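You operate a simulated robot arm through the tools that you are given. There is no shell and no other tool.

You run a simulated robot arm. Do the job below in one go: nothing can be reset, and whatever is moved stays where it is left.

Task
Give the teal plug its orange seal and eject it.
Fine: push it home in the sealer, throw the lever once and bring it back; leave the plug in the socket; the other two plugs stay. Set down upright: what you pick out.

It is judged by the outcome, as a careful person would: the job done as asked, and still so three seconds after it is handed in. It fails if anything else is knocked over, pushed out of place, dropped, spilled or broken. A push-on lid holds only when it is set on centred and level and pressed home; a screw cap is set on level and turned clockwise until tight.

Robot
A 7-joint arm with a two-finger parallel gripper, fixed in place. Base frame: the origin is at the foot of the arm, x ahead of it, y to its left, z up. Readings come in mm, degrees, newtons and seconds.
With the tool pointing down near the work surface it reaches from about 520 to 960 mm from the base axis. Its first joint turns from -166.0 to 166.0 degrees. Payload 3.91 kg.
The tool frame sits at the grasp point between the pads (the TCP): z along the fingers, y along the line on which they close. The tips reach 30 mm beyond it. Largest opening 110 mm; finger width 20, thickness 10; the body of the gripper, 48 by 112 mm, starts 55 mm behind the TCP.
Orientation is told as [roll, pitch, yaw] about the base's x, y, z axes, in that order, counted from this pose: with the fingers straight down and closing along the base's y, the tool's x points along the base's -x, its y along +y and its z along -z.

Tools
- The arm moves only by the tool send_rows. Its argument "commands" is a list of rows, each a list of 3 entries, a list of its own where there are three numbers: the shift along the tool's x, y, z in units of 20 mm (1.0 is 20 mm), then the turn, a rotation vector about the tool's x, y, z in units of 4 degrees (1.0 is 4 degrees), then the gripper command, from -1 (fully open) to 1 (shut), values between in proportion. In form: [[[dx, dy, dz], [wx, wy, wz], hand], ...]. A call has 1 to 20 rows; each row shifts and turns the commanded pose from where the row before left it, along the tool's axes as they then stand. A call with a number of a shift or a turn outside -1 to 1 is refused whole. Rows are played at 5 a second. More than 50 mm and 8.6 degrees between two rows, or a gripper value outside its range, and nothing of the call is played. Where a pose cannot be reached the arm comes as near as it can. A force on the tool above 90 N (or 10 N above the force at the start of the call, whichever is more), or a blocked arm, ends the call early, and 0.2 s more pass. The fingers move at their own pace (about 72 mm/s each) and stop on an object; they squeeze with about 27 N. The grip force told is the motor's: it shows also when the fingers shut on nothing. Time passes only in rows, and 0.2 s behind the last, so rows that do not move let the fingers close. It gives the time, the measured TCP pose, the force on the tool (base axes), the opening and the grip force at its end, in the units of the frame above (readings bear some noise), with the torque about the TCP (base axes, N m) and any sound that the robot's microphone picked up.
- Cameras (640 x 400 px; columns grow to the right, rows downward): "scene" is fixed at [49.5, 649.7, 1389.6]; the picture's right is [-0.36, -0.93, 0.00], its down [-0.45, 0.17, -0.88] and it looks along [0.82, -0.31, -0.48] (base axes); focal length 376 px, centre (320, 200). "wrist" rides on the gripper at [72, 17, -103] in the tool frame; the picture's right is [-0.23, 0.97, 0.00], its down [-0.76, -0.18, -0.62] and it looks along [-0.61, -0.14, 0.78] (tool axes); focal length 222 px, centre (320, 200).
- snapshot(camera): a new picture of that camera. It takes no simulated time.
- raise_lower(by): slides the trunk up (or, below 0, down) by that many mm; the arm rides with it, the base frame stays. It gives what a move gives, with no picture.
- pixel_to_xyz(camera, pixels): for up to 12 pixels [column, row] of the newest picture of that camera ("zoom" is the newest enlarged one), the place [x, y, z] in the base frame of the surface seen there, good to about 2 mm. It takes no simulated time.
- close_up(camera, box): a new picture of the part [left, top, right, bottom] of that camera's present view, enlarged. It takes no simulated time.
- hand_in(): hands the job in; it is judged then, once.

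Leave the gripper open and the arm clear of the work at the hand-in unless told otherwise.

The tools are called after ">>>" by a JSON object that holds its "name" and its "arguments". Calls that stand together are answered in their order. send_rows: Moves the arm, as the interface text tells. Its arguments: {"type":"object","properties":{"commands":{"type":"array"}},"required":["commands"]} The other tools are called the same way: raise_lower (by) slides the trunk up or down; snapshot (camera) takes a picture; pixel_to_xyz (camera, pixels) gives the place of the surface under pixels of a picture; close_up (camera, box) takes an enlarged picture of a part of a camera's view; hand_in () hands the job in.

At the start:

```text
time: 0.0
tcp_pos: [655.9, 123.2, 1065.0]
tool_rot: [-0.1, 0.0, 0.0]
wrist_force: [-0.6, 0.2, -0.5]
torque: [-0.03, 0.02, -0.04]
grip_width: 110.1
gripper_force: 0.0
trunk travel left (down, up): [-625.0, 57.0]
```

scene: 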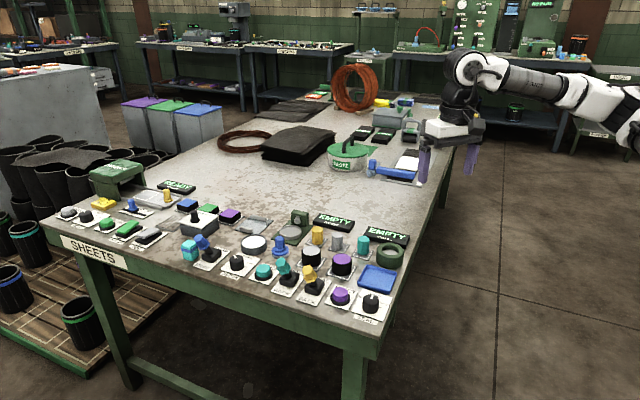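
wrist: 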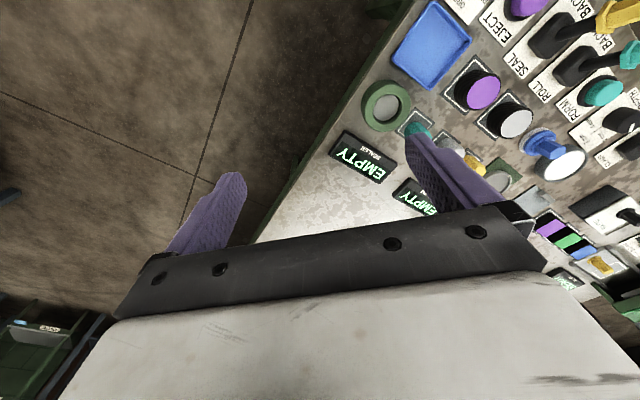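

I see a bench full of controls, with "EMPTY" signs near plugs and a sealer at the near end. I'll start by enlarging the control area in the scene camera to read the labels.

>>> {"name": "close_up", "arguments": {"camera": "scene", "box": [160, 200, 420, 330]}}

>>> {"name": "close_up", "arguments": {"camera": "wrist", "box": [320, 0, 640, 220]}}

```text
2.46 times, centred on (290, 265) of scene
```

zoom: 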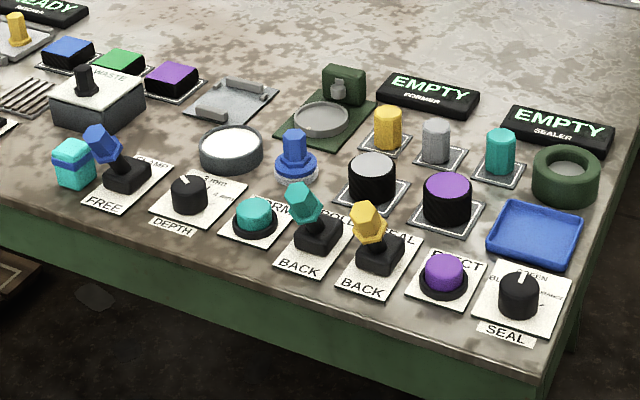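

```text
1.82 times, centred on (480, 110) of wrist
```

zoom: 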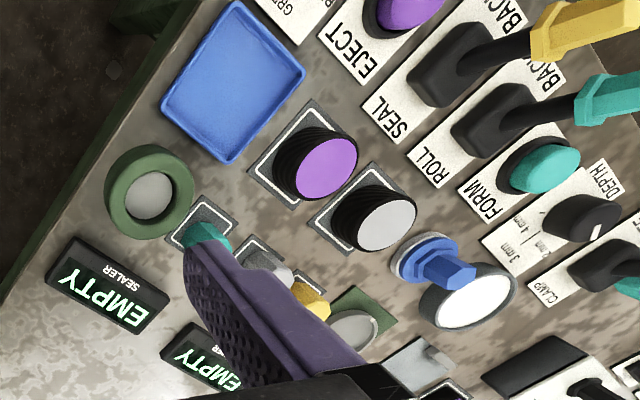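

The sealer (green ring), the teal plug beside it, the yellow SEAL lever, the purple EJECT button and a SEAL selector knob are visible. I'll zoom in further to read the knob and labels.

>>> {"name": "close_up", "arguments": {"camera": "scene", "box": [290, 260, 410, 335]}}

>>> {"name": "close_up", "arguments": {"camera": "scene", "box": [290, 205, 420, 286]}}

>>> {"name": "close_up", "arguments": {"camera": "scene", "box": [40, 150, 220, 262]}}

```text
5.33 times, centred on (350, 298) of scene
```

zoom: 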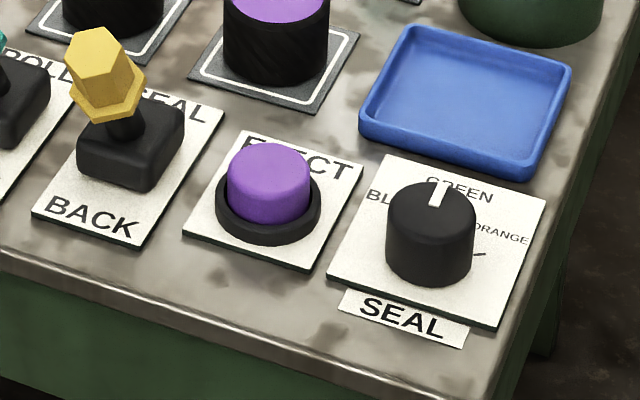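

```text
4.92 times, centred on (355, 246) of scene
```

zoom: 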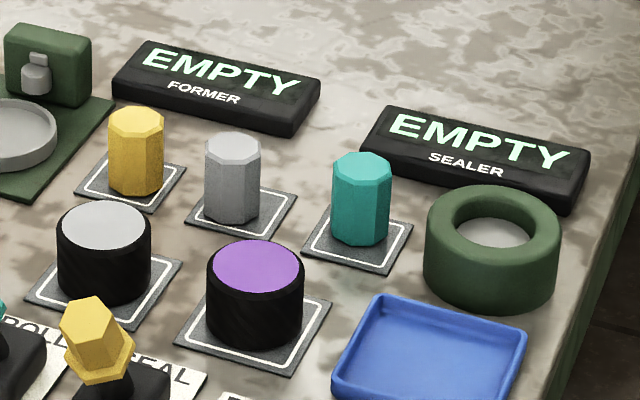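

```text
3.56 times, centred on (130, 206) of scene
```

zoom: 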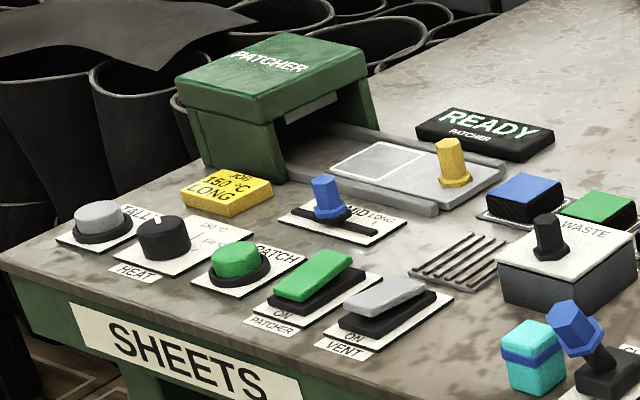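

The SEAL knob points at GREEN, and it must be turned to ORANGE. I'll locate the parts, starting with the knob and button region.

>>> {"name": "close_up", "arguments": {"camera": "scene", "box": [340, 280, 404, 330]}}

>>> {"name": "snapshot", "arguments": {"camera": "scene"}}

>>> {"name": "pixel_to_xyz", "arguments": {"camera": "scene", "pixels": [[371, 297], [340, 291], [308, 271], [313, 284], [363, 239], [390, 249], [389, 253], [377, 277], [341, 260], [336, 236], [317, 229], [388, 237]]}}

```text
8.00 times, centred on (372, 305) of scene
```

zoom: 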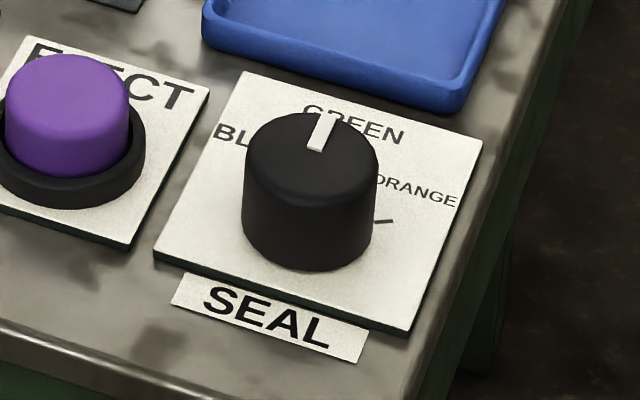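

```text
taken
```

scene: 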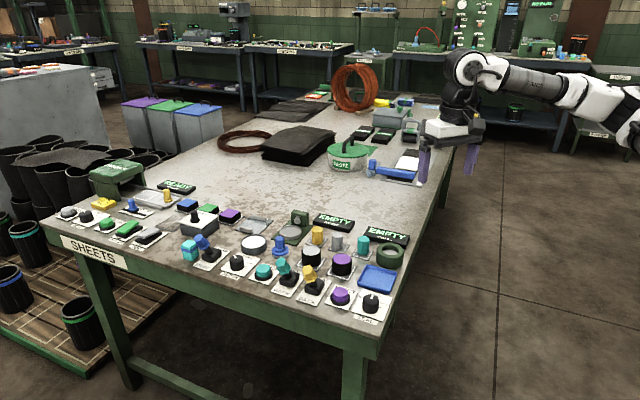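

```text
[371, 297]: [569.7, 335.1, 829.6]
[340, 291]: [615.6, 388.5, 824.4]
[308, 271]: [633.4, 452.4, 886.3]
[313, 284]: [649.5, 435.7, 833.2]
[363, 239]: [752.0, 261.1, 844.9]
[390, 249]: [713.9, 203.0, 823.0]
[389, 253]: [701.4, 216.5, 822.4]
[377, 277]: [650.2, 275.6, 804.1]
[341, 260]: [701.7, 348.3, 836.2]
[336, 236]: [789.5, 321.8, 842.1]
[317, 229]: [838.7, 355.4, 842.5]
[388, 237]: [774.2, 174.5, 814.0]
```

The table surface reads z≈800, the knob top is around (570, 335, 830), the teal plug top is around (752, 261, 845) and the sealer is near (713, 210, 823). I'll move the open gripper, staying high, to about (480, 330, 1065) so the wrist camera looks over the panel.

>>> {"name": "send_rows", "arguments": {"commands": [[[0.8, 0.94, 0], [0, 0, 0], -1], [[0.8, 0.94, 0], [0, 0, 0], -1], [[0.8, 0.94, 0], [0, 0, 0], -1], [[0.8, 0.94, 0], [0, 0, 0], -1], [[0.8, 0.94, 0], [0, 0, 0], -1], [[0.8, 0.94, 0], [0, 0, 0], -1], [[0.8, 0.94, 0], [0, 0, 0], -1], [[0.8, 0.94, 0], [0, 0, 0], -1], [[0.8, 0.94, 0], [0, 0, 0], -1], [[0.8, 0.94, 0], [0, 0, 0], -1], [[0.8, 0.94, 0], [0, 0, 0], -1]]}}

>>> {"name": "snapshot", "arguments": {"camera": "wrist"}}

```text
time: 2.4
tcp_pos: [476.1, 331.0, 1066.9]
tool_rot: [-0.1, 0.0, -0.1]
wrist_force: [-0.4, -0.2, 0.0]
torque: [0.0, 0.03, 0.01]
grip_width: 110.0
gripper_force: 0.0
trunk travel left (down, up): [-625.0, 57.0]
```

```text
taken
```

wrist: 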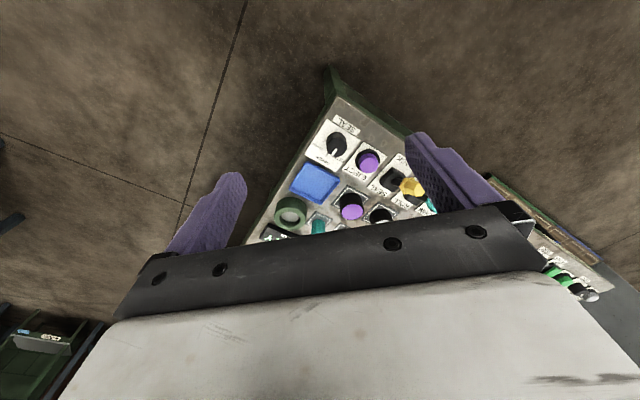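

The panel corner shows in the centre of the wrist picture. I'll enlarge it and read out positions.

>>> {"name": "close_up", "arguments": {"camera": "wrist", "box": [240, 100, 440, 245]}}

```text
2.76 times, centred on (340, 172) of wrist
```

zoom: 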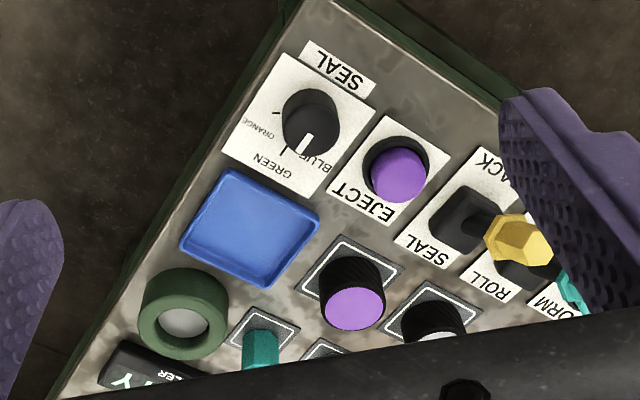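

Now I'll read base-frame points on this enlargement: knob marker ends, tick marks, knob top, eject button, lever handle, and plate corners.

>>> {"name": "pixel_to_xyz", "arguments": {"camera": "zoom", "pixels": [[309, 137], [303, 155], [284, 153], [277, 114], [310, 110], [280, 55], [222, 150], [330, 197], [376, 88], [398, 178], [520, 240], [184, 300]]}}

>>> {"name": "pixel_to_xyz", "arguments": {"camera": "zoom", "pixels": [[300, 170], [283, 110], [338, 110], [320, 88], [290, 140], [335, 135], [365, 170], [425, 175], [400, 150], [395, 200], [180, 322], [355, 308]]}}

```text
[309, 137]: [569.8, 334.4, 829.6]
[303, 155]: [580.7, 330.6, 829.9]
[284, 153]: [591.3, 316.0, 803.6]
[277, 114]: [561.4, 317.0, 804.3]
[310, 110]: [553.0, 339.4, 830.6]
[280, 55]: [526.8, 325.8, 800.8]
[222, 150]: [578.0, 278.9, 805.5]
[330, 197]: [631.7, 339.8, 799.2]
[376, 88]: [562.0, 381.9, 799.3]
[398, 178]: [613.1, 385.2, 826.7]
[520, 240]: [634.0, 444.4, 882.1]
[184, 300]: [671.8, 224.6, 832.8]
```

```text
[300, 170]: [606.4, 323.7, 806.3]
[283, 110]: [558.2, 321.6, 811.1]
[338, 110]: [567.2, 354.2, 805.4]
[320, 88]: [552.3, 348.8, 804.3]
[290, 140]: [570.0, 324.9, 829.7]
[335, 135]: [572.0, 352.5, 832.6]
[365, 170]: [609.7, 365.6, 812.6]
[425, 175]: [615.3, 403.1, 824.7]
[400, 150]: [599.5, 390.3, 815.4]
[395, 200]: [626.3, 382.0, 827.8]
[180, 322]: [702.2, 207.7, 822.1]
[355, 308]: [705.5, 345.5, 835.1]
```

The knob's marker points about toward GREEN, with the knob centre near (566, 336). I'll lower the camera for a closer view of the knob plate, with the TCP at about (486, 354, 912), off the table corner and clear of everything.

>>> {"name": "send_rows", "arguments": {"commands": [[[-0.05, 0.115, 0.775], [0, 0, 0], -1], [[-0.05, 0.115, 0.775], [0, 0, 0], -1], [[-0.05, 0.115, 0.775], [0, 0, 0], -1], [[-0.05, 0.115, 0.775], [0, 0, 0], -1], [[-0.05, 0.115, 0.775], [0, 0, 0], -1], [[-0.05, 0.115, 0.775], [0, 0, 0], -1], [[-0.05, 0.115, 0.775], [0, 0, 0], -1], [[-0.05, 0.115, 0.775], [0, 0, 0], -1], [[-0.05, 0.115, 0.775], [0, 0, 0], -1], [[-0.05, 0.115, 0.775], [0, 0, 0], -1]]}}

>>> {"name": "snapshot", "arguments": {"camera": "wrist"}}

```text
time: 4.6
tcp_pos: [487.7, 355.3, 909.5]
tool_rot: [0.0, 0.0, 0.0]
wrist_force: [0.1, 0.3, -0.3]
torque: [0.01, 0.02, -0.01]
grip_width: 110.3
gripper_force: 0.0
trunk travel left (down, up): [-625.0, 57.0]
```

```text
taken
```

wrist: 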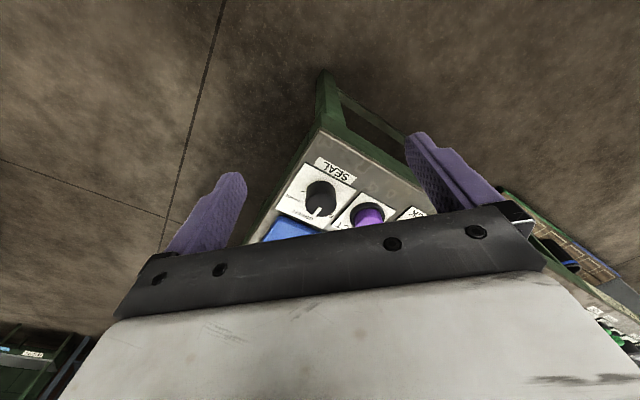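

The knob is at about (320, 195) now. I'll enlarge it.

>>> {"name": "close_up", "arguments": {"camera": "wrist", "box": [262, 145, 382, 235]}}

```text
4.44 times, centred on (322, 190) of wrist
```

zoom: 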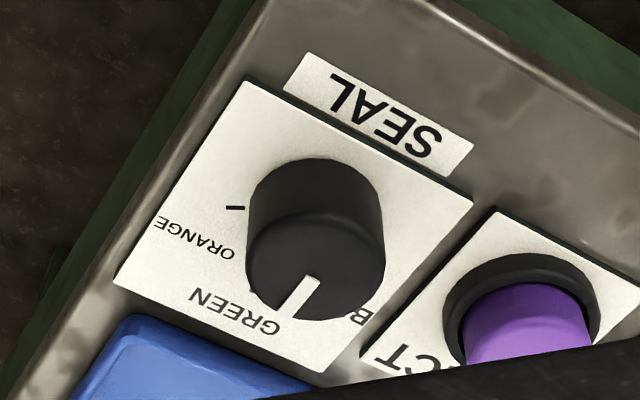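

I'll read the plate corners, tick marks and marker ends from this enlargement.

>>> {"name": "pixel_to_xyz", "arguments": {"camera": "zoom", "pixels": [[247, 82], [470, 200], [323, 370], [117, 281], [228, 208], [244, 207], [251, 287], [312, 278], [287, 314], [250, 255], [384, 260], [318, 214]]}}

>>> {"name": "pixel_to_xyz", "arguments": {"camera": "zoom", "pixels": [[315, 318], [270, 300], [360, 300], [362, 230], [270, 230], [316, 266], [235, 312], [195, 240], [540, 320], [490, 320], [590, 310], [530, 285]]}}

```text
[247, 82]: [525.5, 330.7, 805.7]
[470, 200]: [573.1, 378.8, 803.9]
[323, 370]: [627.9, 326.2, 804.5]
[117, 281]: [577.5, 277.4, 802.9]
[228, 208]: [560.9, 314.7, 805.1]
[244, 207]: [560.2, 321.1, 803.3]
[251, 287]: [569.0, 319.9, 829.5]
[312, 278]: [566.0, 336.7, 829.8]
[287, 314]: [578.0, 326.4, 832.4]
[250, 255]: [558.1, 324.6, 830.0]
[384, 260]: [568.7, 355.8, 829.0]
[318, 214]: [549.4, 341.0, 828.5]
```

```text
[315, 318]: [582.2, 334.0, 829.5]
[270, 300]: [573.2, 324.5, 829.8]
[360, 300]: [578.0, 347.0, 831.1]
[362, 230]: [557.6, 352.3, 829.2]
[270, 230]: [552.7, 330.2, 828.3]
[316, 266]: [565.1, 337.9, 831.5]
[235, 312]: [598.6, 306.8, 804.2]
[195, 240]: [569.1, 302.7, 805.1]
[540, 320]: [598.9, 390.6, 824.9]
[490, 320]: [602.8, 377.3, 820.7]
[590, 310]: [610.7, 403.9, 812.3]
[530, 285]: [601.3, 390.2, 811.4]
```

The panel axes sit at 45°: "away from operator" is (0.71, -0.71). The knob axis is about (565, 338), its top is at 830, its marker is at about -41°, and the ORANGE tick is at about -103°, so ORANGE is about 60° clockwise of GREEN. I'll narrow the fingers to ~60 mm, holding still to check reading noise, then go above the knob.

>>> {"name": "send_rows", "arguments": {"commands": [[[0, 0, 0], [0, 0, 0], -0.09], [[0, 0, 0], [0, 0, 0], -0.09], [[0, 0, 0], [0, 0, 0], -0.09]]}}

>>> {"name": "send_rows", "arguments": {"commands": [[[0, 0, 0], [0, 0, 0], -0.09]]}}

```text
time: 5.4
tcp_pos: [487.7, 353.8, 910.5]
tool_rot: [0.0, 0.0, 0.0]
wrist_force: [-0.2, 0.0, 0.1]
torque: [0.01, 0.0, -0.02]
grip_width: 60.0
gripper_force: 0.2
trunk travel left (down, up): [-625.0, 57.0]
```

```text
time: 5.8
tcp_pos: [487.9, 355.8, 910.3]
tool_rot: [0.1, 0.0, 0.0]
wrist_force: [-0.3, 0.9, 0.7]
torque: [0.03, -0.02, 0.01]
grip_width: 60.2
gripper_force: 0.1
trunk travel left (down, up): [-625.0, 57.0]
```

Readings are noisy by about 1 mm, and the TCP is about (487.8, 355, 910). I'll move over the knob: +77.5 mm in x and -17 mm in y, staying at the same height.

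>>> {"name": "send_rows", "arguments": {"commands": [[[-0.775, -0.17, 0], [0, 0, 0], -0.09], [[-0.775, -0.17, 0], [0, 0, 0], -0.09], [[-0.775, -0.17, 0], [0, 0, 0], -0.09], [[-0.775, -0.17, 0], [0, 0, 0], -0.09], [[-0.775, -0.17, 0], [0, 0, 0], -0.09], [[0, 0, 0], [0, 0, 0], -0.09]]}}

>>> {"name": "snapshot", "arguments": {"camera": "wrist"}}

>>> {"name": "close_up", "arguments": {"camera": "scene", "box": [300, 220, 440, 330]}}

```text
time: 7.2
tcp_pos: [567.1, 337.8, 909.1]
tool_rot: [0.0, 0.0, 0.0]
wrist_force: [0.0, 0.6, -0.2]
torque: [0.0, 0.0, 0.01]
grip_width: 59.9
gripper_force: 0.0
trunk travel left (down, up): [-625.0, 57.0]
```

```text
taken
```

wrist: 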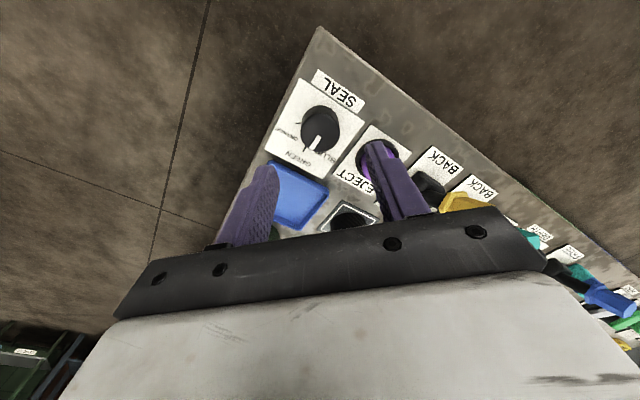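

```text
3.64 times, centred on (370, 275) of scene
```

zoom: 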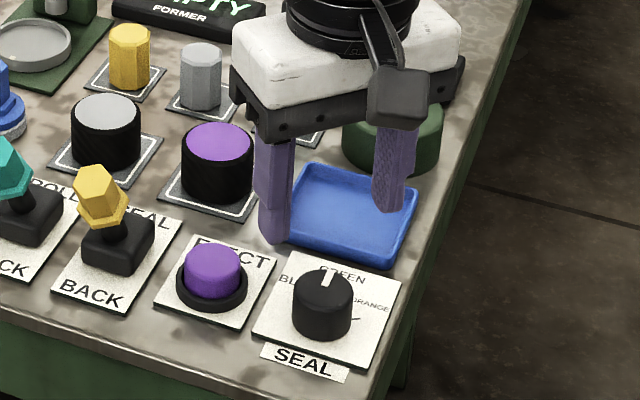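

I'm above the knob. I'll refine the knob's location from this nearer wrist view by enlarging it and reading its top rim.

>>> {"name": "close_up", "arguments": {"camera": "wrist", "box": [260, 65, 400, 180]}}

```text
3.48 times, centred on (330, 122) of wrist
```

zoom: 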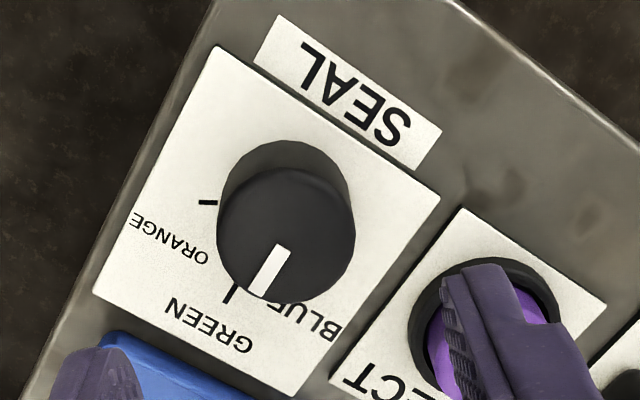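

Here the GREEN tick is at (232, 294), the ORANGE tick at (208, 203), and the knob top is centred at about (286, 236). I'll read these.

>>> {"name": "pixel_to_xyz", "arguments": {"camera": "zoom", "pixels": [[286, 234], [283, 248], [263, 290], [222, 230], [350, 240], [285, 174], [288, 296], [232, 294], [202, 203], [215, 202], [240, 190], [335, 190]]}}

>>> {"name": "pixel_to_xyz", "arguments": {"camera": "zoom", "pixels": [[222, 230], [350, 240], [285, 174], [288, 294], [240, 190], [335, 190], [335, 280], [240, 280], [230, 285], [234, 303], [286, 236], [286, 236]]}}

```text
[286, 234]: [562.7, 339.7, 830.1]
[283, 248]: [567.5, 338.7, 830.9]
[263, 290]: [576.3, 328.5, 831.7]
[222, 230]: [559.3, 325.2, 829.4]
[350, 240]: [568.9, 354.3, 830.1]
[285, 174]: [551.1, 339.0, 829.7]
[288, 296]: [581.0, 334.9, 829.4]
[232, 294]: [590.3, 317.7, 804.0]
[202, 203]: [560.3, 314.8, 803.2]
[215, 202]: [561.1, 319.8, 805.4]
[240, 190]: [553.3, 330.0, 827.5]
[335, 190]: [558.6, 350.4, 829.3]
```

```text
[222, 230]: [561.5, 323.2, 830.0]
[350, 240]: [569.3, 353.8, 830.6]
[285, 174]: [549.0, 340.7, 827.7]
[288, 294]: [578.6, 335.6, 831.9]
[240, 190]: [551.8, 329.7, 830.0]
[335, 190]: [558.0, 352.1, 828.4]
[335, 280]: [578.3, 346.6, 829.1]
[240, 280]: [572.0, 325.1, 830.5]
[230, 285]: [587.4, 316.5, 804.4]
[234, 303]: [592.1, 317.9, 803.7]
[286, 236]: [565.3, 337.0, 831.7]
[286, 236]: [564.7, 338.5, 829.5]
```

The knob axis is (565.1, 338.3), the marker is at -41° and the ORANGE tick is at -101.5°, so the turn is +60° about tool z (clockwise from above). I'll descend to TCP z≈840 (tips at 810, plate at 804) and close on the knob.

>>> {"name": "send_rows", "arguments": {"commands": [[[0, 0, 0.69], [0, 0, 0], -0.09], [[0, 0, 0.69], [0, 0, 0], -0.09], [[0, 0, 0.69], [0, 0, 0], -0.09], [[0, 0, 0.69], [0, 0, 0], -0.09], [[0, 0, 0.69], [0, 0, 0], -0.09], [[0, 0, 0], [0, 0, 0], -0.09]]}}

>>> {"name": "close_up", "arguments": {"camera": "scene", "box": [310, 240, 430, 330]}}

```text
time: 8.6
tcp_pos: [565.4, 337.0, 840.4]
tool_rot: [0.0, 0.0, 0.0]
wrist_force: [0.3, -0.3, 1.2]
torque: [-0.01, 0.0, -0.01]
grip_width: 59.9
gripper_force: 0.1
trunk travel left (down, up): [-625.0, 57.0]
```

```text
4.44 times, centred on (370, 285) of scene
```

zoom: 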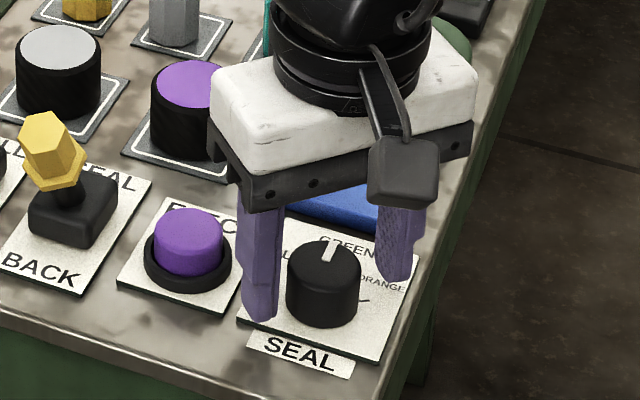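

The fingers straddle the knob with no contact. I'll close on it now.

>>> {"name": "send_rows", "arguments": {"commands": [[[0, 0, 0], [0, 0, 0], 1], [[0, 0, 0], [0, 0, 0], 1], [[0, 0, 0], [0, 0, 0], 1]]}}

```text
time: 9.4
tcp_pos: [566.0, 337.9, 841.9]
tool_rot: [0.1, -0.1, 0.1]
wrist_force: [-1.7, 13.1, -1.7]
torque: [0.02, 0.1, 0.02]
grip_width: 34.1
gripper_force: 44.6
trunk travel left (down, up): [-625.0, 57.0]
```

The grip is on the knob (34 mm wide) with 13 N sideways in +y, so the knob is slightly toward +y. I'll shift 1 mm that way to relieve it.

>>> {"name": "send_rows", "arguments": {"commands": [[[0, 0.05, 0], [0, 0, 0], 1], [[0, 0, 0], [0, 0, 0], 1]]}}

```text
time: 10.0
tcp_pos: [566.3, 338.9, 840.3]
tool_rot: [0.0, -0.1, 0.0]
wrist_force: [-6.7, 14.5, -2.6]
torque: [0.44, -0.41, -0.04]
grip_width: 34.5
gripper_force: 45.2
trunk travel left (down, up): [-625.0, 57.0]
```

The force did not fall, so I'll shift back 1 mm and see how it changes.

>>> {"name": "send_rows", "arguments": {"commands": [[[0, -0.05, 0], [0, 0, 0], 1], [[0, 0, 0], [0, 0, 0], 1], [[0, 0, 0], [0, 0, 0], 1]]}}

```text
time: 10.8
tcp_pos: [566.1, 338.0, 840.6]
tool_rot: [0.2, -0.1, 0.0]
wrist_force: [-4.3, 23.6, 5.0]
torque: [0.27, 1.0, 0.04]
grip_width: 34.5
gripper_force: 44.7
trunk travel left (down, up): [-625.0, 57.0]
```

At that spot the force rose to 23.6 N, so +y does relieve it. I'll shift +2.5 mm in y and let it settle.

>>> {"name": "send_rows", "arguments": {"commands": [[[0, 0.06, 0], [0, 0, 0], 1], [[0, 0.065, 0], [0, 0, 0], 1], [[0, 0, 0], [0, 0, 0], 1], [[0, 0, 0], [0, 0, 0], 1]]}}

```text
time: 11.8
tcp_pos: [566.1, 338.0, 841.4]
tool_rot: [-0.2, 0.1, 0.1]
wrist_force: [-12.0, 10.5, 2.4]
torque: [0.3, 0.31, 0.02]
grip_width: 34.3
gripper_force: 44.7
trunk travel left (down, up): [-625.0, 57.0]
```

Forces are small now (~10 N). I'll turn the knob 60° clockwise: 20 rows of 3° about tool z, keeping the grip.

>>> {"name": "send_rows", "arguments": {"commands": [[[0.03, 0.03, 0], [0, 0, 0.75], 1], [[0, 0, 0], [0, 0, 0.75], 1], [[0, 0, 0], [0, 0, 0.75], 1], [[0, 0, 0], [0, 0, 0.75], 1], [[0, 0, 0], [0, 0, 0.75], 1], [[0, 0, 0], [0, 0, 0.75], 1], [[0, 0, 0], [0, 0, 0.75], 1], [[0, 0, 0], [0, 0, 0.75], 1], [[0, 0, 0], [0, 0, 0.75], 1], [[0, 0, 0], [0, 0, 0.75], 1], [[0, 0, 0], [0, 0, 0.75], 1], [[0, 0, 0], [0, 0, 0.75], 1], [[0, 0, 0], [0, 0, 0.75], 1], [[0, 0, 0], [0, 0, 0.75], 1], [[0, 0, 0], [0, 0, 0.75], 1], [[0, 0, 0], [0, 0, 0.75], 1], [[0, 0, 0], [0, 0, 0.75], 1], [[0, 0, 0], [0, 0, 0.75], 1], [[0, 0, 0], [0, 0, 0.75], 1], [[0, 0, 0], [0, 0, 0.75], 1]]}}

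>>> {"name": "snapshot", "arguments": {"camera": "wrist"}}

>>> {"name": "close_up", "arguments": {"camera": "scene", "box": [330, 270, 410, 330]}}

```text
time: 16.0
tcp_pos: [566.9, 339.4, 841.3]
tool_rot: [0.0, 0.0, -59.9]
wrist_force: [7.2, -4.9, -0.5]
torque: [-0.59, -0.44, 0.03]
grip_width: 34.3
gripper_force: 45.2
trunk travel left (down, up): [-625.0, 57.0]
```

```text
taken
```

wrist: 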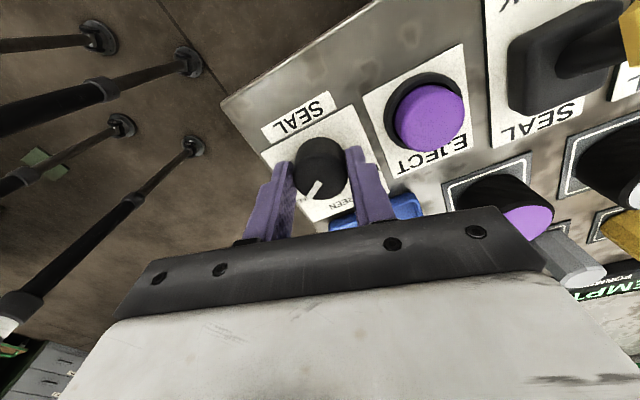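

```text
6.67 times, centred on (370, 300) of scene
```

zoom: 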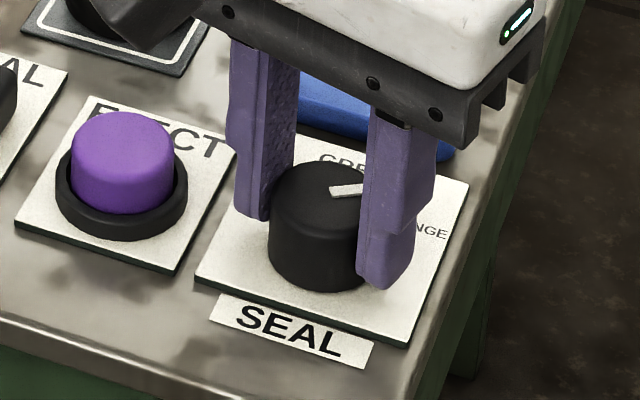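

The knob turned. I'll open the fingers to 60 mm, rise 30 mm and look at where the marker points.

>>> {"name": "send_rows", "arguments": {"commands": [[[0, 0, 0], [0, 0, 0], -0.09], [[0, 0, 0], [0, 0, 0], -0.09], [[0, 0, 0], [0, 0, 0], -0.09], [[0, 0, -0.75], [0, 0, 0], -0.09], [[0, 0, -0.75], [0, 0, 0], -0.09], [[0, 0, 0], [0, 0, 0], -0.09]]}}

>>> {"name": "close_up", "arguments": {"camera": "scene", "box": [330, 270, 410, 330]}}

>>> {"name": "close_up", "arguments": {"camera": "wrist", "box": [250, 80, 400, 230]}}

```text
time: 17.4
tcp_pos: [563.0, 339.0, 870.6]
tool_rot: [0.0, 0.0, -60.1]
wrist_force: [0.2, -0.4, -0.6]
torque: [0.0, 0.01, 0.0]
grip_width: 60.0
gripper_force: 0.1
trunk travel left (down, up): [-625.0, 57.0]
```

```text
6.67 times, centred on (370, 300) of scene
```

zoom: 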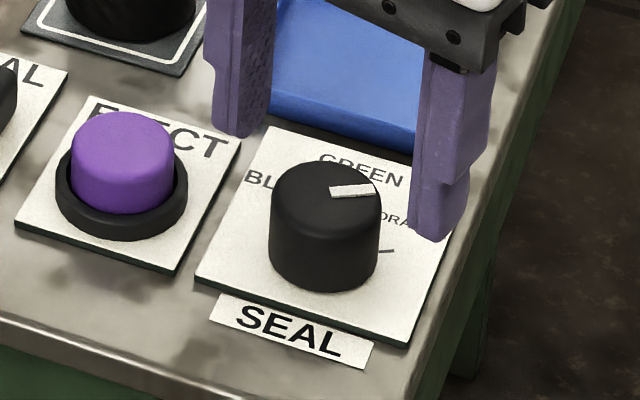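

```text
2.67 times, centred on (325, 155) of wrist
```

zoom: 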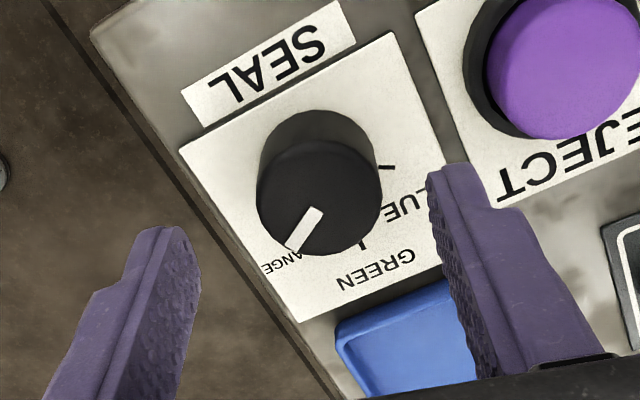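

The marker now points toward ORANGE. I'll measure its angle and the ticks precisely.

>>> {"name": "pixel_to_xyz", "arguments": {"camera": "zoom", "pixels": [[316, 213], [293, 246], [300, 238], [310, 222], [361, 243], [387, 167], [260, 195], [380, 190], [318, 142], [322, 252], [275, 235], [375, 215]]}}

>>> {"name": "pixel_to_xyz", "arguments": {"camera": "zoom", "pixels": [[316, 213], [293, 246], [300, 238], [310, 222], [361, 243], [387, 167], [260, 195], [380, 190], [318, 142], [322, 252], [275, 235], [375, 215]]}}

```text
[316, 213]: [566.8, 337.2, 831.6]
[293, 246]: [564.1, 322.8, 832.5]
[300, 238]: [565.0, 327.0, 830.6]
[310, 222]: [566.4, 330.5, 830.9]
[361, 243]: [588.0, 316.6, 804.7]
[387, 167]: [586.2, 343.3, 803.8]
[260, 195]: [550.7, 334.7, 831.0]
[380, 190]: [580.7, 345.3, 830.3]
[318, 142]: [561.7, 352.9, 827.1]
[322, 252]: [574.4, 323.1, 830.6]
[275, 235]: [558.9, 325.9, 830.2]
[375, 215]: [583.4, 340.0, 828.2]
```

```text
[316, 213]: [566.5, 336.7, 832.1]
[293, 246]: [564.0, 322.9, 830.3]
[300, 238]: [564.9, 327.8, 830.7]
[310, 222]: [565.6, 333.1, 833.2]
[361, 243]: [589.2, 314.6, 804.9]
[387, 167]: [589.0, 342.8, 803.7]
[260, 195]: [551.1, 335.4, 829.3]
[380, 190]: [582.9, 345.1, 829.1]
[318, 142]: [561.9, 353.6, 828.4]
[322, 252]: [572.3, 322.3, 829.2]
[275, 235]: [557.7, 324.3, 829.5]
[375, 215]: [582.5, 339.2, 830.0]
```

The marker measures about -100° against the ORANGE tick at about -101°, and it is parallel to the tick in the scene picture, so the knob is set. Next I'll rise to z≈960 and start turning the gripper toward yaw +45°, so the fingers close along the clear away/toward direction at the teal plug.

>>> {"name": "send_rows", "arguments": {"commands": [[[0, 0, -0.9], [0, 0, 0], -0.09], [[0, 0, -0.9], [0, 0, -1], -0.09], [[0, 0, -0.9], [0, 0, -1], -0.09], [[0, 0, -0.9], [0, 0, -1], -0.09], [[0, 0, -0.9], [0, 0, -1], -0.09], [[0, 0, 0], [0, 0, -1], -0.09], [[0, 0, 0], [0, 0, -1], -0.09], [[0, 0, 0], [0, 0, -1], -0.09], [[0, 0, 0], [0, 0, -1], -0.09], [[0, 0, 0], [0, 0, -1], -0.09], [[0, 0, 0], [0, 0, -1], -0.09], [[0, 0, 0], [0, 0, -1], -0.09], [[0, 0, 0], [0, 0, -1], -0.09], [[0, 0, 0], [0, 0, -1], -0.09], [[0, 0, 0], [0, 0, -1], -0.09], [[0, 0, 0], [0, 0, -1], -0.09], [[0, 0, 0], [0, 0, -1], -0.09], [[0, 0, 0], [0, 0, -1], -0.09], [[0, 0, 0], [0, 0, -1], -0.09], [[0, 0, 0], [0, 0, -1], -0.09]]}}

>>> {"name": "send_rows", "arguments": {"commands": [[[0, 0, 0], [0, 0, -1], -0.09], [[0, 0, 0], [0, 0, -1], -0.09], [[0, 0, 0], [0, 0, -1], -0.09], [[0, 0, 0], [0, 0, -1], -0.09], [[0, 0, 0], [0, 0, -1], -0.09], [[0, 0, 0], [0, 0, -1], -0.09], [[0, 0, 0], [0, 0, -1], -0.09], [[0, 0, 0], [0, 0, -0.25], -0.09]]}}

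>>> {"name": "snapshot", "arguments": {"camera": "wrist"}}

>>> {"name": "snapshot", "arguments": {"camera": "scene"}}

```text
time: 21.6
tcp_pos: [565.1, 338.4, 961.3]
tool_rot: [-0.1, 0.1, 16.1]
wrist_force: [-0.5, 0.7, -0.1]
torque: [0.01, -0.01, 0.02]
grip_width: 60.1
gripper_force: 0.0
trunk travel left (down, up): [-625.0, 57.0]
```

```text
time: 23.4
tcp_pos: [564.5, 339.8, 962.2]
tool_rot: [0.0, 0.0, 45.0]
wrist_force: [0.3, -0.1, 0.7]
torque: [-0.01, -0.01, 0.01]
grip_width: 59.8
gripper_force: 0.0
trunk travel left (down, up): [-625.0, 57.0]
```

```text
taken
```

wrist: 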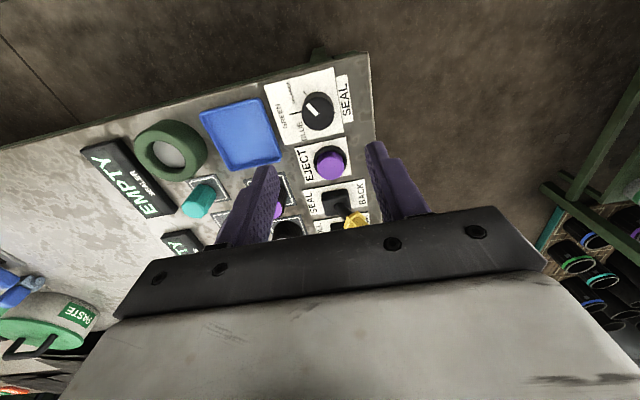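

```text
taken
```

scene: 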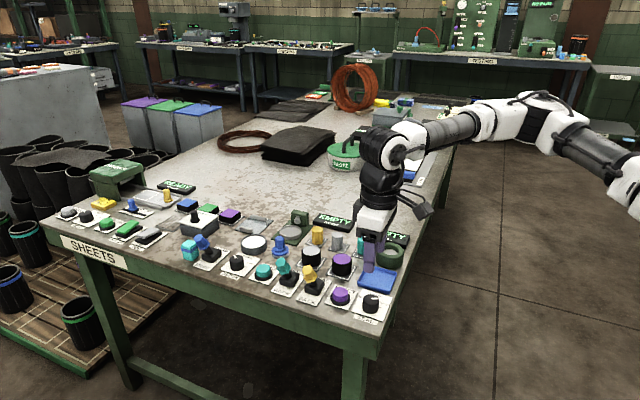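

The wrist camera now sees the sealer at about (170, 150) and the teal plug at about (200, 200). I'll enlarge that area.

>>> {"name": "close_up", "arguments": {"camera": "wrist", "box": [120, 100, 280, 230]}}

```text
3.08 times, centred on (200, 165) of wrist
```

zoom: 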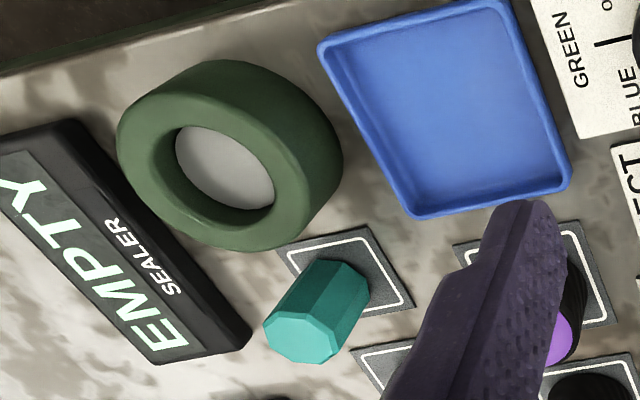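

I'll read the plug's top facet points, the ring top, socket floor, tray rim, and the sign.

>>> {"name": "pixel_to_xyz", "arguments": {"camera": "zoom", "pixels": [[303, 338], [266, 325], [340, 345], [285, 360], [318, 317], [225, 168], [180, 150], [272, 185], [222, 75], [235, 235], [140, 170], [325, 130]]}}

>>> {"name": "pixel_to_xyz", "arguments": {"camera": "zoom", "pixels": [[290, 312], [337, 334], [322, 360], [270, 345], [303, 338], [230, 340], [100, 145], [50, 160], [410, 215], [325, 50], [282, 252], [370, 228]]}}

```text
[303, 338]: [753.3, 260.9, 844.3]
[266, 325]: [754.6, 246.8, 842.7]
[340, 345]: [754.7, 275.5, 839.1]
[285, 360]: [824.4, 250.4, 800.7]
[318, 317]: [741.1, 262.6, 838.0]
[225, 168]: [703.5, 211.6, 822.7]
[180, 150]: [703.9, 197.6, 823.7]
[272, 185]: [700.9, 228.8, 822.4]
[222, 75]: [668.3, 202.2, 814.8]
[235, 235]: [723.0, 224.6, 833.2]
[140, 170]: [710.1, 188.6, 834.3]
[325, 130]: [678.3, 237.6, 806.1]
```

```text
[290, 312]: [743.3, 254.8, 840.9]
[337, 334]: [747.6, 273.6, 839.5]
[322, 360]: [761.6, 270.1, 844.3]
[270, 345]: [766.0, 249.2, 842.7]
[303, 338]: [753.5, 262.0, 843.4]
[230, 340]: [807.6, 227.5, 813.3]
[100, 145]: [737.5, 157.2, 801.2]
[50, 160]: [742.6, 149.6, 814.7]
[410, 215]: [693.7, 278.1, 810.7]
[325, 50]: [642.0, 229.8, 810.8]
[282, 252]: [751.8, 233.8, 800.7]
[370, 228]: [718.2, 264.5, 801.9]
```

The plug centre is about (754, 261.5) with its top at 844 and width ~28. The socket centre is about (702, 213), with its floor at ~822.5 and rim at ~834. I'll move to about (640, 200, 930) for a closer, better-centred look at the socket.

>>> {"name": "send_rows", "arguments": {"commands": [[[0.2825, -0.946, 0.2], [0, 0, 0], -0.09], [[0.2825, -0.946, 0.2], [0, 0, 0], -0.09], [[0.2825, -0.946, 0.2], [0, 0, 0], -0.09], [[0.2825, -0.946, 0.2], [0, 0, 0], -0.09], [[0.2825, -0.946, 0.2], [0, 0, 0], -0.09], [[0.2825, -0.946, 0.2], [0, 0, 0], -0.09], [[0.2825, -0.946, 0.2], [0, 0, 0], -0.09], [[0.2825, -0.946, 0.2], [0, 0, 0], -0.09], [[0, 0, 0], [0, 0, 0], -0.09]]}}

>>> {"name": "snapshot", "arguments": {"camera": "wrist"}}

```text
time: 25.4
tcp_pos: [644.0, 201.9, 928.6]
tool_rot: [0.0, 0.1, 45.0]
wrist_force: [0.4, -0.9, 0.9]
torque: [-0.01, -0.04, 0.03]
grip_width: 60.0
gripper_force: 0.0
trunk travel left (down, up): [-625.0, 57.0]
```

```text
taken
```

wrist: 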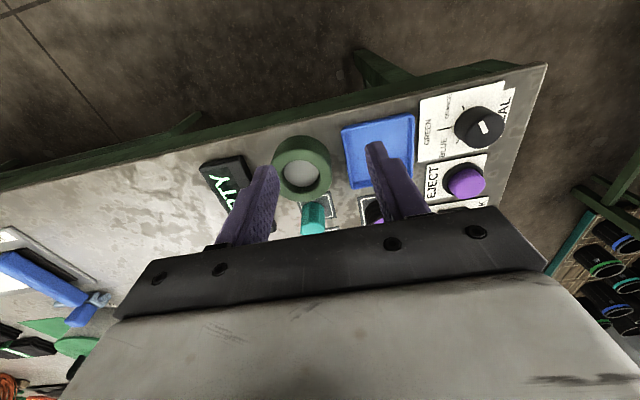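

The sealer is at about (302, 168). I'll enlarge it.

>>> {"name": "close_up", "arguments": {"camera": "wrist", "box": [250, 125, 360, 245]}}

```text
3.33 times, centred on (305, 185) of wrist
```

zoom: 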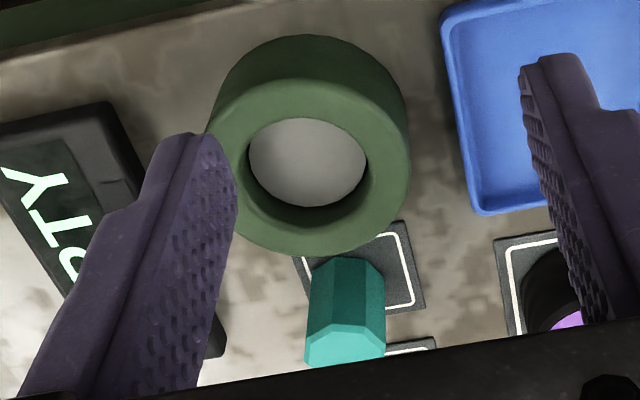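

>>> {"name": "pixel_to_xyz", "arguments": {"camera": "zoom", "pixels": [[250, 160], [367, 168], [308, 118], [300, 206], [310, 115], [242, 170], [376, 175], [312, 165], [305, 240], [390, 170], [310, 90], [230, 200]]}}

>>> {"name": "pixel_to_xyz", "arguments": {"camera": "zoom", "pixels": [[300, 228], [260, 125], [360, 130], [260, 215], [365, 215], [270, 190], [345, 195], [345, 130], [270, 130], [345, 330], [310, 330], [380, 330]]}}

```text
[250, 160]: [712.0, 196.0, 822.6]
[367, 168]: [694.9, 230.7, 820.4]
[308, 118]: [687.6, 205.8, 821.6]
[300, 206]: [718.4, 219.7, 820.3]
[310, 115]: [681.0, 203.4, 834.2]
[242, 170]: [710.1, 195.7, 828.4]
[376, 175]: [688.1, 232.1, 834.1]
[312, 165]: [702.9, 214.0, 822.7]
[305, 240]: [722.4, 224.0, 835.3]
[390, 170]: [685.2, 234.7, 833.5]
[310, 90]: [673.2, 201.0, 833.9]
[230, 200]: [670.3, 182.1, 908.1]
```

```text
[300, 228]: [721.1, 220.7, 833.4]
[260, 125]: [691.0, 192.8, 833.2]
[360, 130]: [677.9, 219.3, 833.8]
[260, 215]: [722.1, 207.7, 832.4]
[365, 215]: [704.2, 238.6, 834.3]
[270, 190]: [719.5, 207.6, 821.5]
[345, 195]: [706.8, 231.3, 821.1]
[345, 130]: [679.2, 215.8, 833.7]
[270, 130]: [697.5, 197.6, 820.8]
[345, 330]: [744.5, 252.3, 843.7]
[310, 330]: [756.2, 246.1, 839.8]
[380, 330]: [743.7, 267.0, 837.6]
```

The socket centre is (703.3, 213.3), with a bore ~38 mm and floor at 822. The plug is 28 mm wide, so there is some clearance. Next I'll go above the teal plug at (754, 261.5), with TCP z≈905.

>>> {"name": "send_rows", "arguments": {"commands": [[[-0.866, -0.255, 0.171], [0, 0, 0], -0.09], [[-0.866, -0.255, 0.171], [0, 0, 0], -0.09], [[-0.866, -0.255, 0.171], [0, 0, 0], -0.09], [[-0.866, -0.255, 0.171], [0, 0, 0], -0.09], [[-0.866, -0.255, 0.171], [0, 0, 0], -0.09], [[-0.866, -0.255, 0.171], [0, 0, 0], -0.09], [[-0.866, -0.255, 0.171], [0, 0, 0], -0.09], [[0, 0, 0], [0, 0, 0], -0.09], [[0, 0, 0], [0, 0, 0], -0.09]]}}

>>> {"name": "send_rows", "arguments": {"commands": [[[0, 0, 0], [0, 0, 0], -0.09]]}}

>>> {"name": "snapshot", "arguments": {"camera": "wrist"}}

>>> {"name": "close_up", "arguments": {"camera": "scene", "box": [320, 190, 430, 280]}}

```text
time: 27.4
tcp_pos: [753.3, 261.7, 906.7]
tool_rot: [0.0, 0.0, 45.1]
wrist_force: [-0.3, 0.2, 0.1]
torque: [-0.01, 0.0, 0.01]
grip_width: 59.9
gripper_force: 0.1
trunk travel left (down, up): [-625.0, 57.0]
```

```text
time: 27.8
tcp_pos: [753.2, 260.7, 905.1]
tool_rot: [0.0, 0.1, 45.0]
wrist_force: [-0.8, -0.5, 0.4]
torque: [-0.01, 0.0, 0.01]
grip_width: 60.0
gripper_force: 0.2
trunk travel left (down, up): [-625.0, 57.0]
```

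```text
taken
```

wrist: 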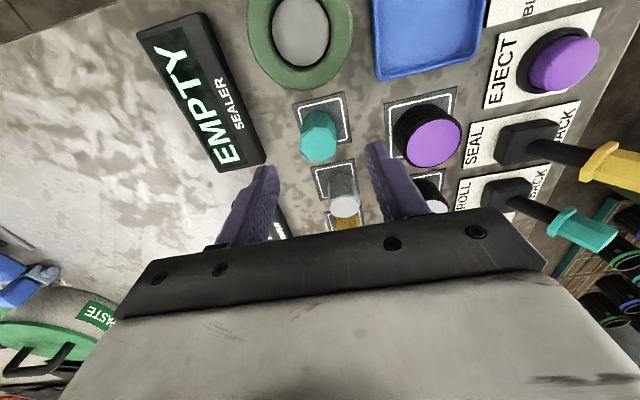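

```text
4.44 times, centred on (375, 235) of scene
```

zoom: 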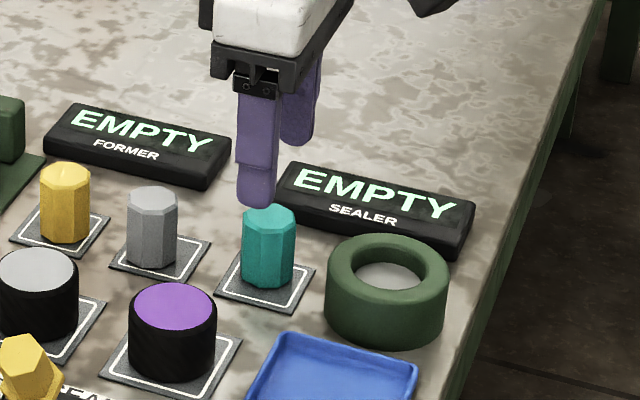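

The teal plug is at about (320, 135) in the wrist view. I'll enlarge it for a finer fix.

>>> {"name": "close_up", "arguments": {"camera": "wrist", "box": [275, 80, 375, 180]}}

```text
4.00 times, centred on (325, 130) of wrist
```

zoom: 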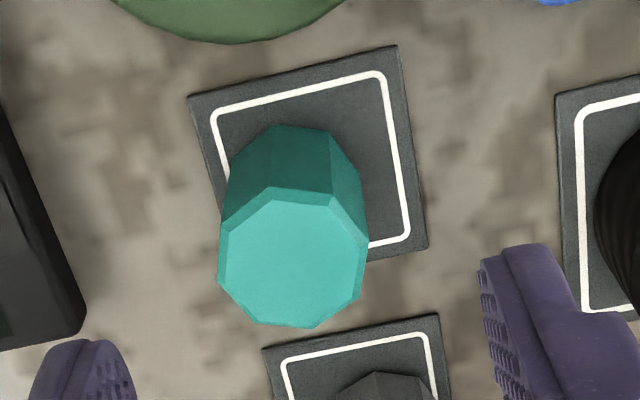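

>>> {"name": "pixel_to_xyz", "arguments": {"camera": "zoom", "pixels": [[227, 262], [360, 258], [293, 200], [290, 318], [250, 215], [340, 212], [240, 305], [338, 308], [293, 260], [190, 95], [396, 47], [428, 248]]}}

>>> {"name": "pixel_to_xyz", "arguments": {"camera": "zoom", "pixels": [[227, 262], [360, 258], [293, 200], [290, 318], [250, 215], [340, 212], [240, 305], [338, 308], [293, 260], [190, 95], [396, 47], [428, 248]]}}

```text
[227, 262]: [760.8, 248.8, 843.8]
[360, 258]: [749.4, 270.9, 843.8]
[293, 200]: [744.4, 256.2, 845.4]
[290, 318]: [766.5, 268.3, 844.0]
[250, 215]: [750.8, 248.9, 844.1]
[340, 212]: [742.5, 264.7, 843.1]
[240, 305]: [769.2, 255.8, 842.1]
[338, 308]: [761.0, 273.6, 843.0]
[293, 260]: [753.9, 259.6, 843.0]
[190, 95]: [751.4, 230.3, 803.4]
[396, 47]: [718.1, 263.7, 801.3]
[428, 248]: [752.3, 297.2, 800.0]
```

```text
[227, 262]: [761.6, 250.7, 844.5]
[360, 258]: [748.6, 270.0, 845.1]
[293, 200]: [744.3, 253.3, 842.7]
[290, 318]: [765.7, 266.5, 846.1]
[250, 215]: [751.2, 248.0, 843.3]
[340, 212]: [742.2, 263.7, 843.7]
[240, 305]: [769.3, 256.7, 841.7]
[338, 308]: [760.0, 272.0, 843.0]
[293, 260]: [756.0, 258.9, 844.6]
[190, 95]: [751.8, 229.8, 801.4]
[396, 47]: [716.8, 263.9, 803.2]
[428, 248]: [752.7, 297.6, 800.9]
```

The plug centre refines to about (755, 260.8), and its flats line up with the closing direction. I'll shift ~2 mm and descend to TCP z≈854 (tips at 824).

>>> {"name": "send_rows", "arguments": {"commands": [[[-0.057, -0.07, 0.5], [0, 0, 0], -0.09], [[0, 0, 0.7], [0, 0, 0], -0.09], [[0, 0, 0.7], [0, 0, 0], -0.09], [[0, 0, 0.7], [0, 0, 0], -0.09], [[0, 0, 0], [0, 0, 0], -0.09]]}}

>>> {"name": "close_up", "arguments": {"camera": "scene", "box": [320, 190, 430, 280]}}

>>> {"name": "close_up", "arguments": {"camera": "wrist", "box": [220, 60, 440, 240]}}

```text
time: 29.0
tcp_pos: [754.6, 259.6, 854.2]
tool_rot: [0.0, 0.0, 44.9]
wrist_force: [0.5, 0.0, 0.1]
torque: [0.01, 0.02, 0.04]
grip_width: 60.0
gripper_force: 0.0
trunk travel left (down, up): [-625.0, 57.0]
```

```text
4.44 times, centred on (375, 235) of scene
```

zoom: 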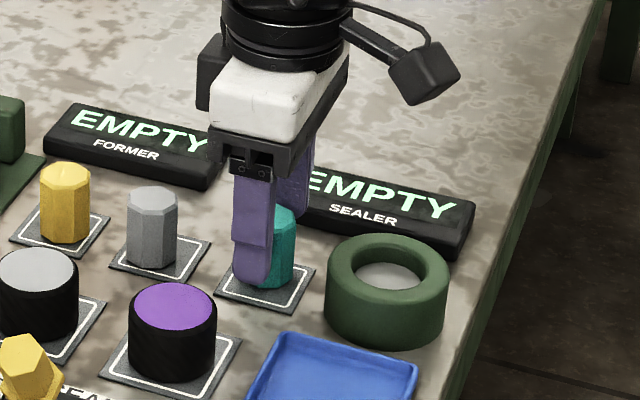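

```text
2.22 times, centred on (330, 150) of wrist
```

zoom: 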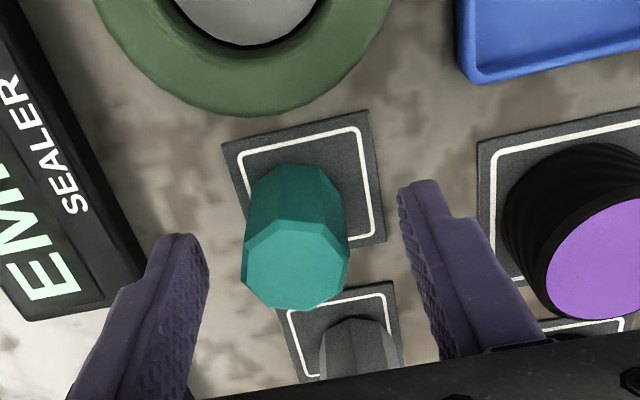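

The plug is between the pads. I'll close on it.

>>> {"name": "send_rows", "arguments": {"commands": [[[0, 0, 0], [0, 0, 0], 0.3], [[0, 0, 0], [0, 0, 0], 0.45], [[0, 0, 0], [0, 0, 0], 1], [[0, 0, 0], [0, 0, 0], 1], [[0, 0, 0], [0, 0, 0], 1]]}}

>>> {"name": "close_up", "arguments": {"camera": "wrist", "box": [220, 60, 440, 240]}}

```text
time: 30.2
tcp_pos: [754.7, 261.1, 854.5]
tool_rot: [0.0, 0.0, 45.0]
wrist_force: [0.6, -0.7, 0.3]
torque: [0.0, 0.01, 0.01]
grip_width: 30.4
gripper_force: 27.2
trunk travel left (down, up): [-625.0, 57.0]
```

```text
2.22 times, centred on (330, 150) of wrist
```

zoom: 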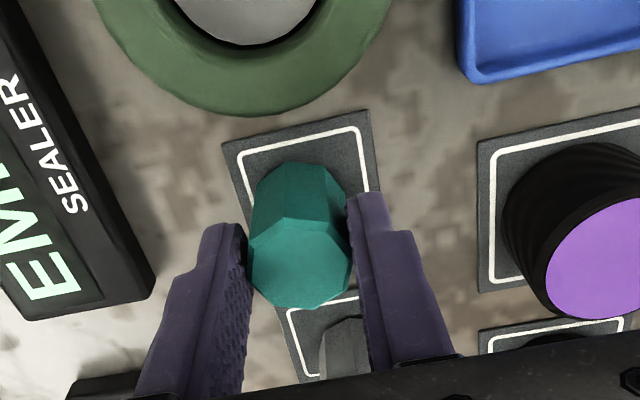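

The plug is gripped at 30.4 mm wide and 27 N. I'll lift 60 mm.

>>> {"name": "send_rows", "arguments": {"commands": [[[0, 0, -0.5], [0, 0, 0], 1], [[0, 0, -0.5], [0, 0, 0], 1], [[0, 0, -1], [0, 0, 0], 1], [[0, 0, -1], [0, 0, 0], 1], [[0, 0, 0], [0, 0, 0], 1]]}}

>>> {"name": "close_up", "arguments": {"camera": "scene", "box": [320, 190, 430, 280]}}

>>> {"name": "close_up", "arguments": {"camera": "wrist", "box": [220, 0, 440, 240]}}

```text
time: 31.4
tcp_pos: [752.9, 260.3, 914.9]
tool_rot: [0.0, -0.1, 45.0]
wrist_force: [-0.6, 0.6, -0.1]
torque: [0.04, -0.02, 0.01]
grip_width: 30.4
gripper_force: 27.1
trunk travel left (down, up): [-625.0, 57.0]
```

```text
4.44 times, centred on (375, 235) of scene
```

zoom: 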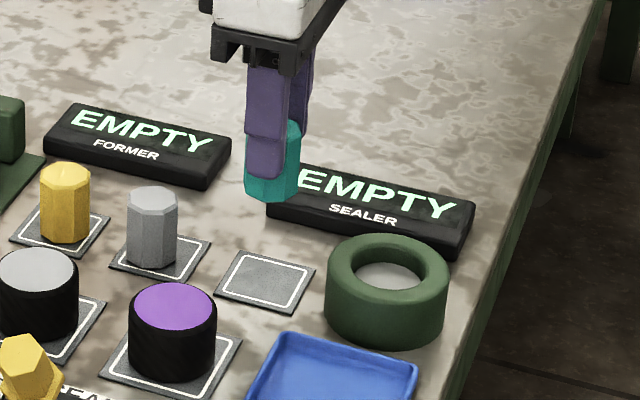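

```text
1.67 times, centred on (330, 120) of wrist
```

zoom: 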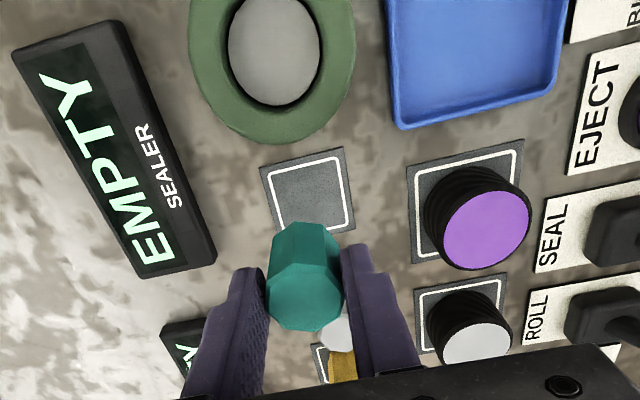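

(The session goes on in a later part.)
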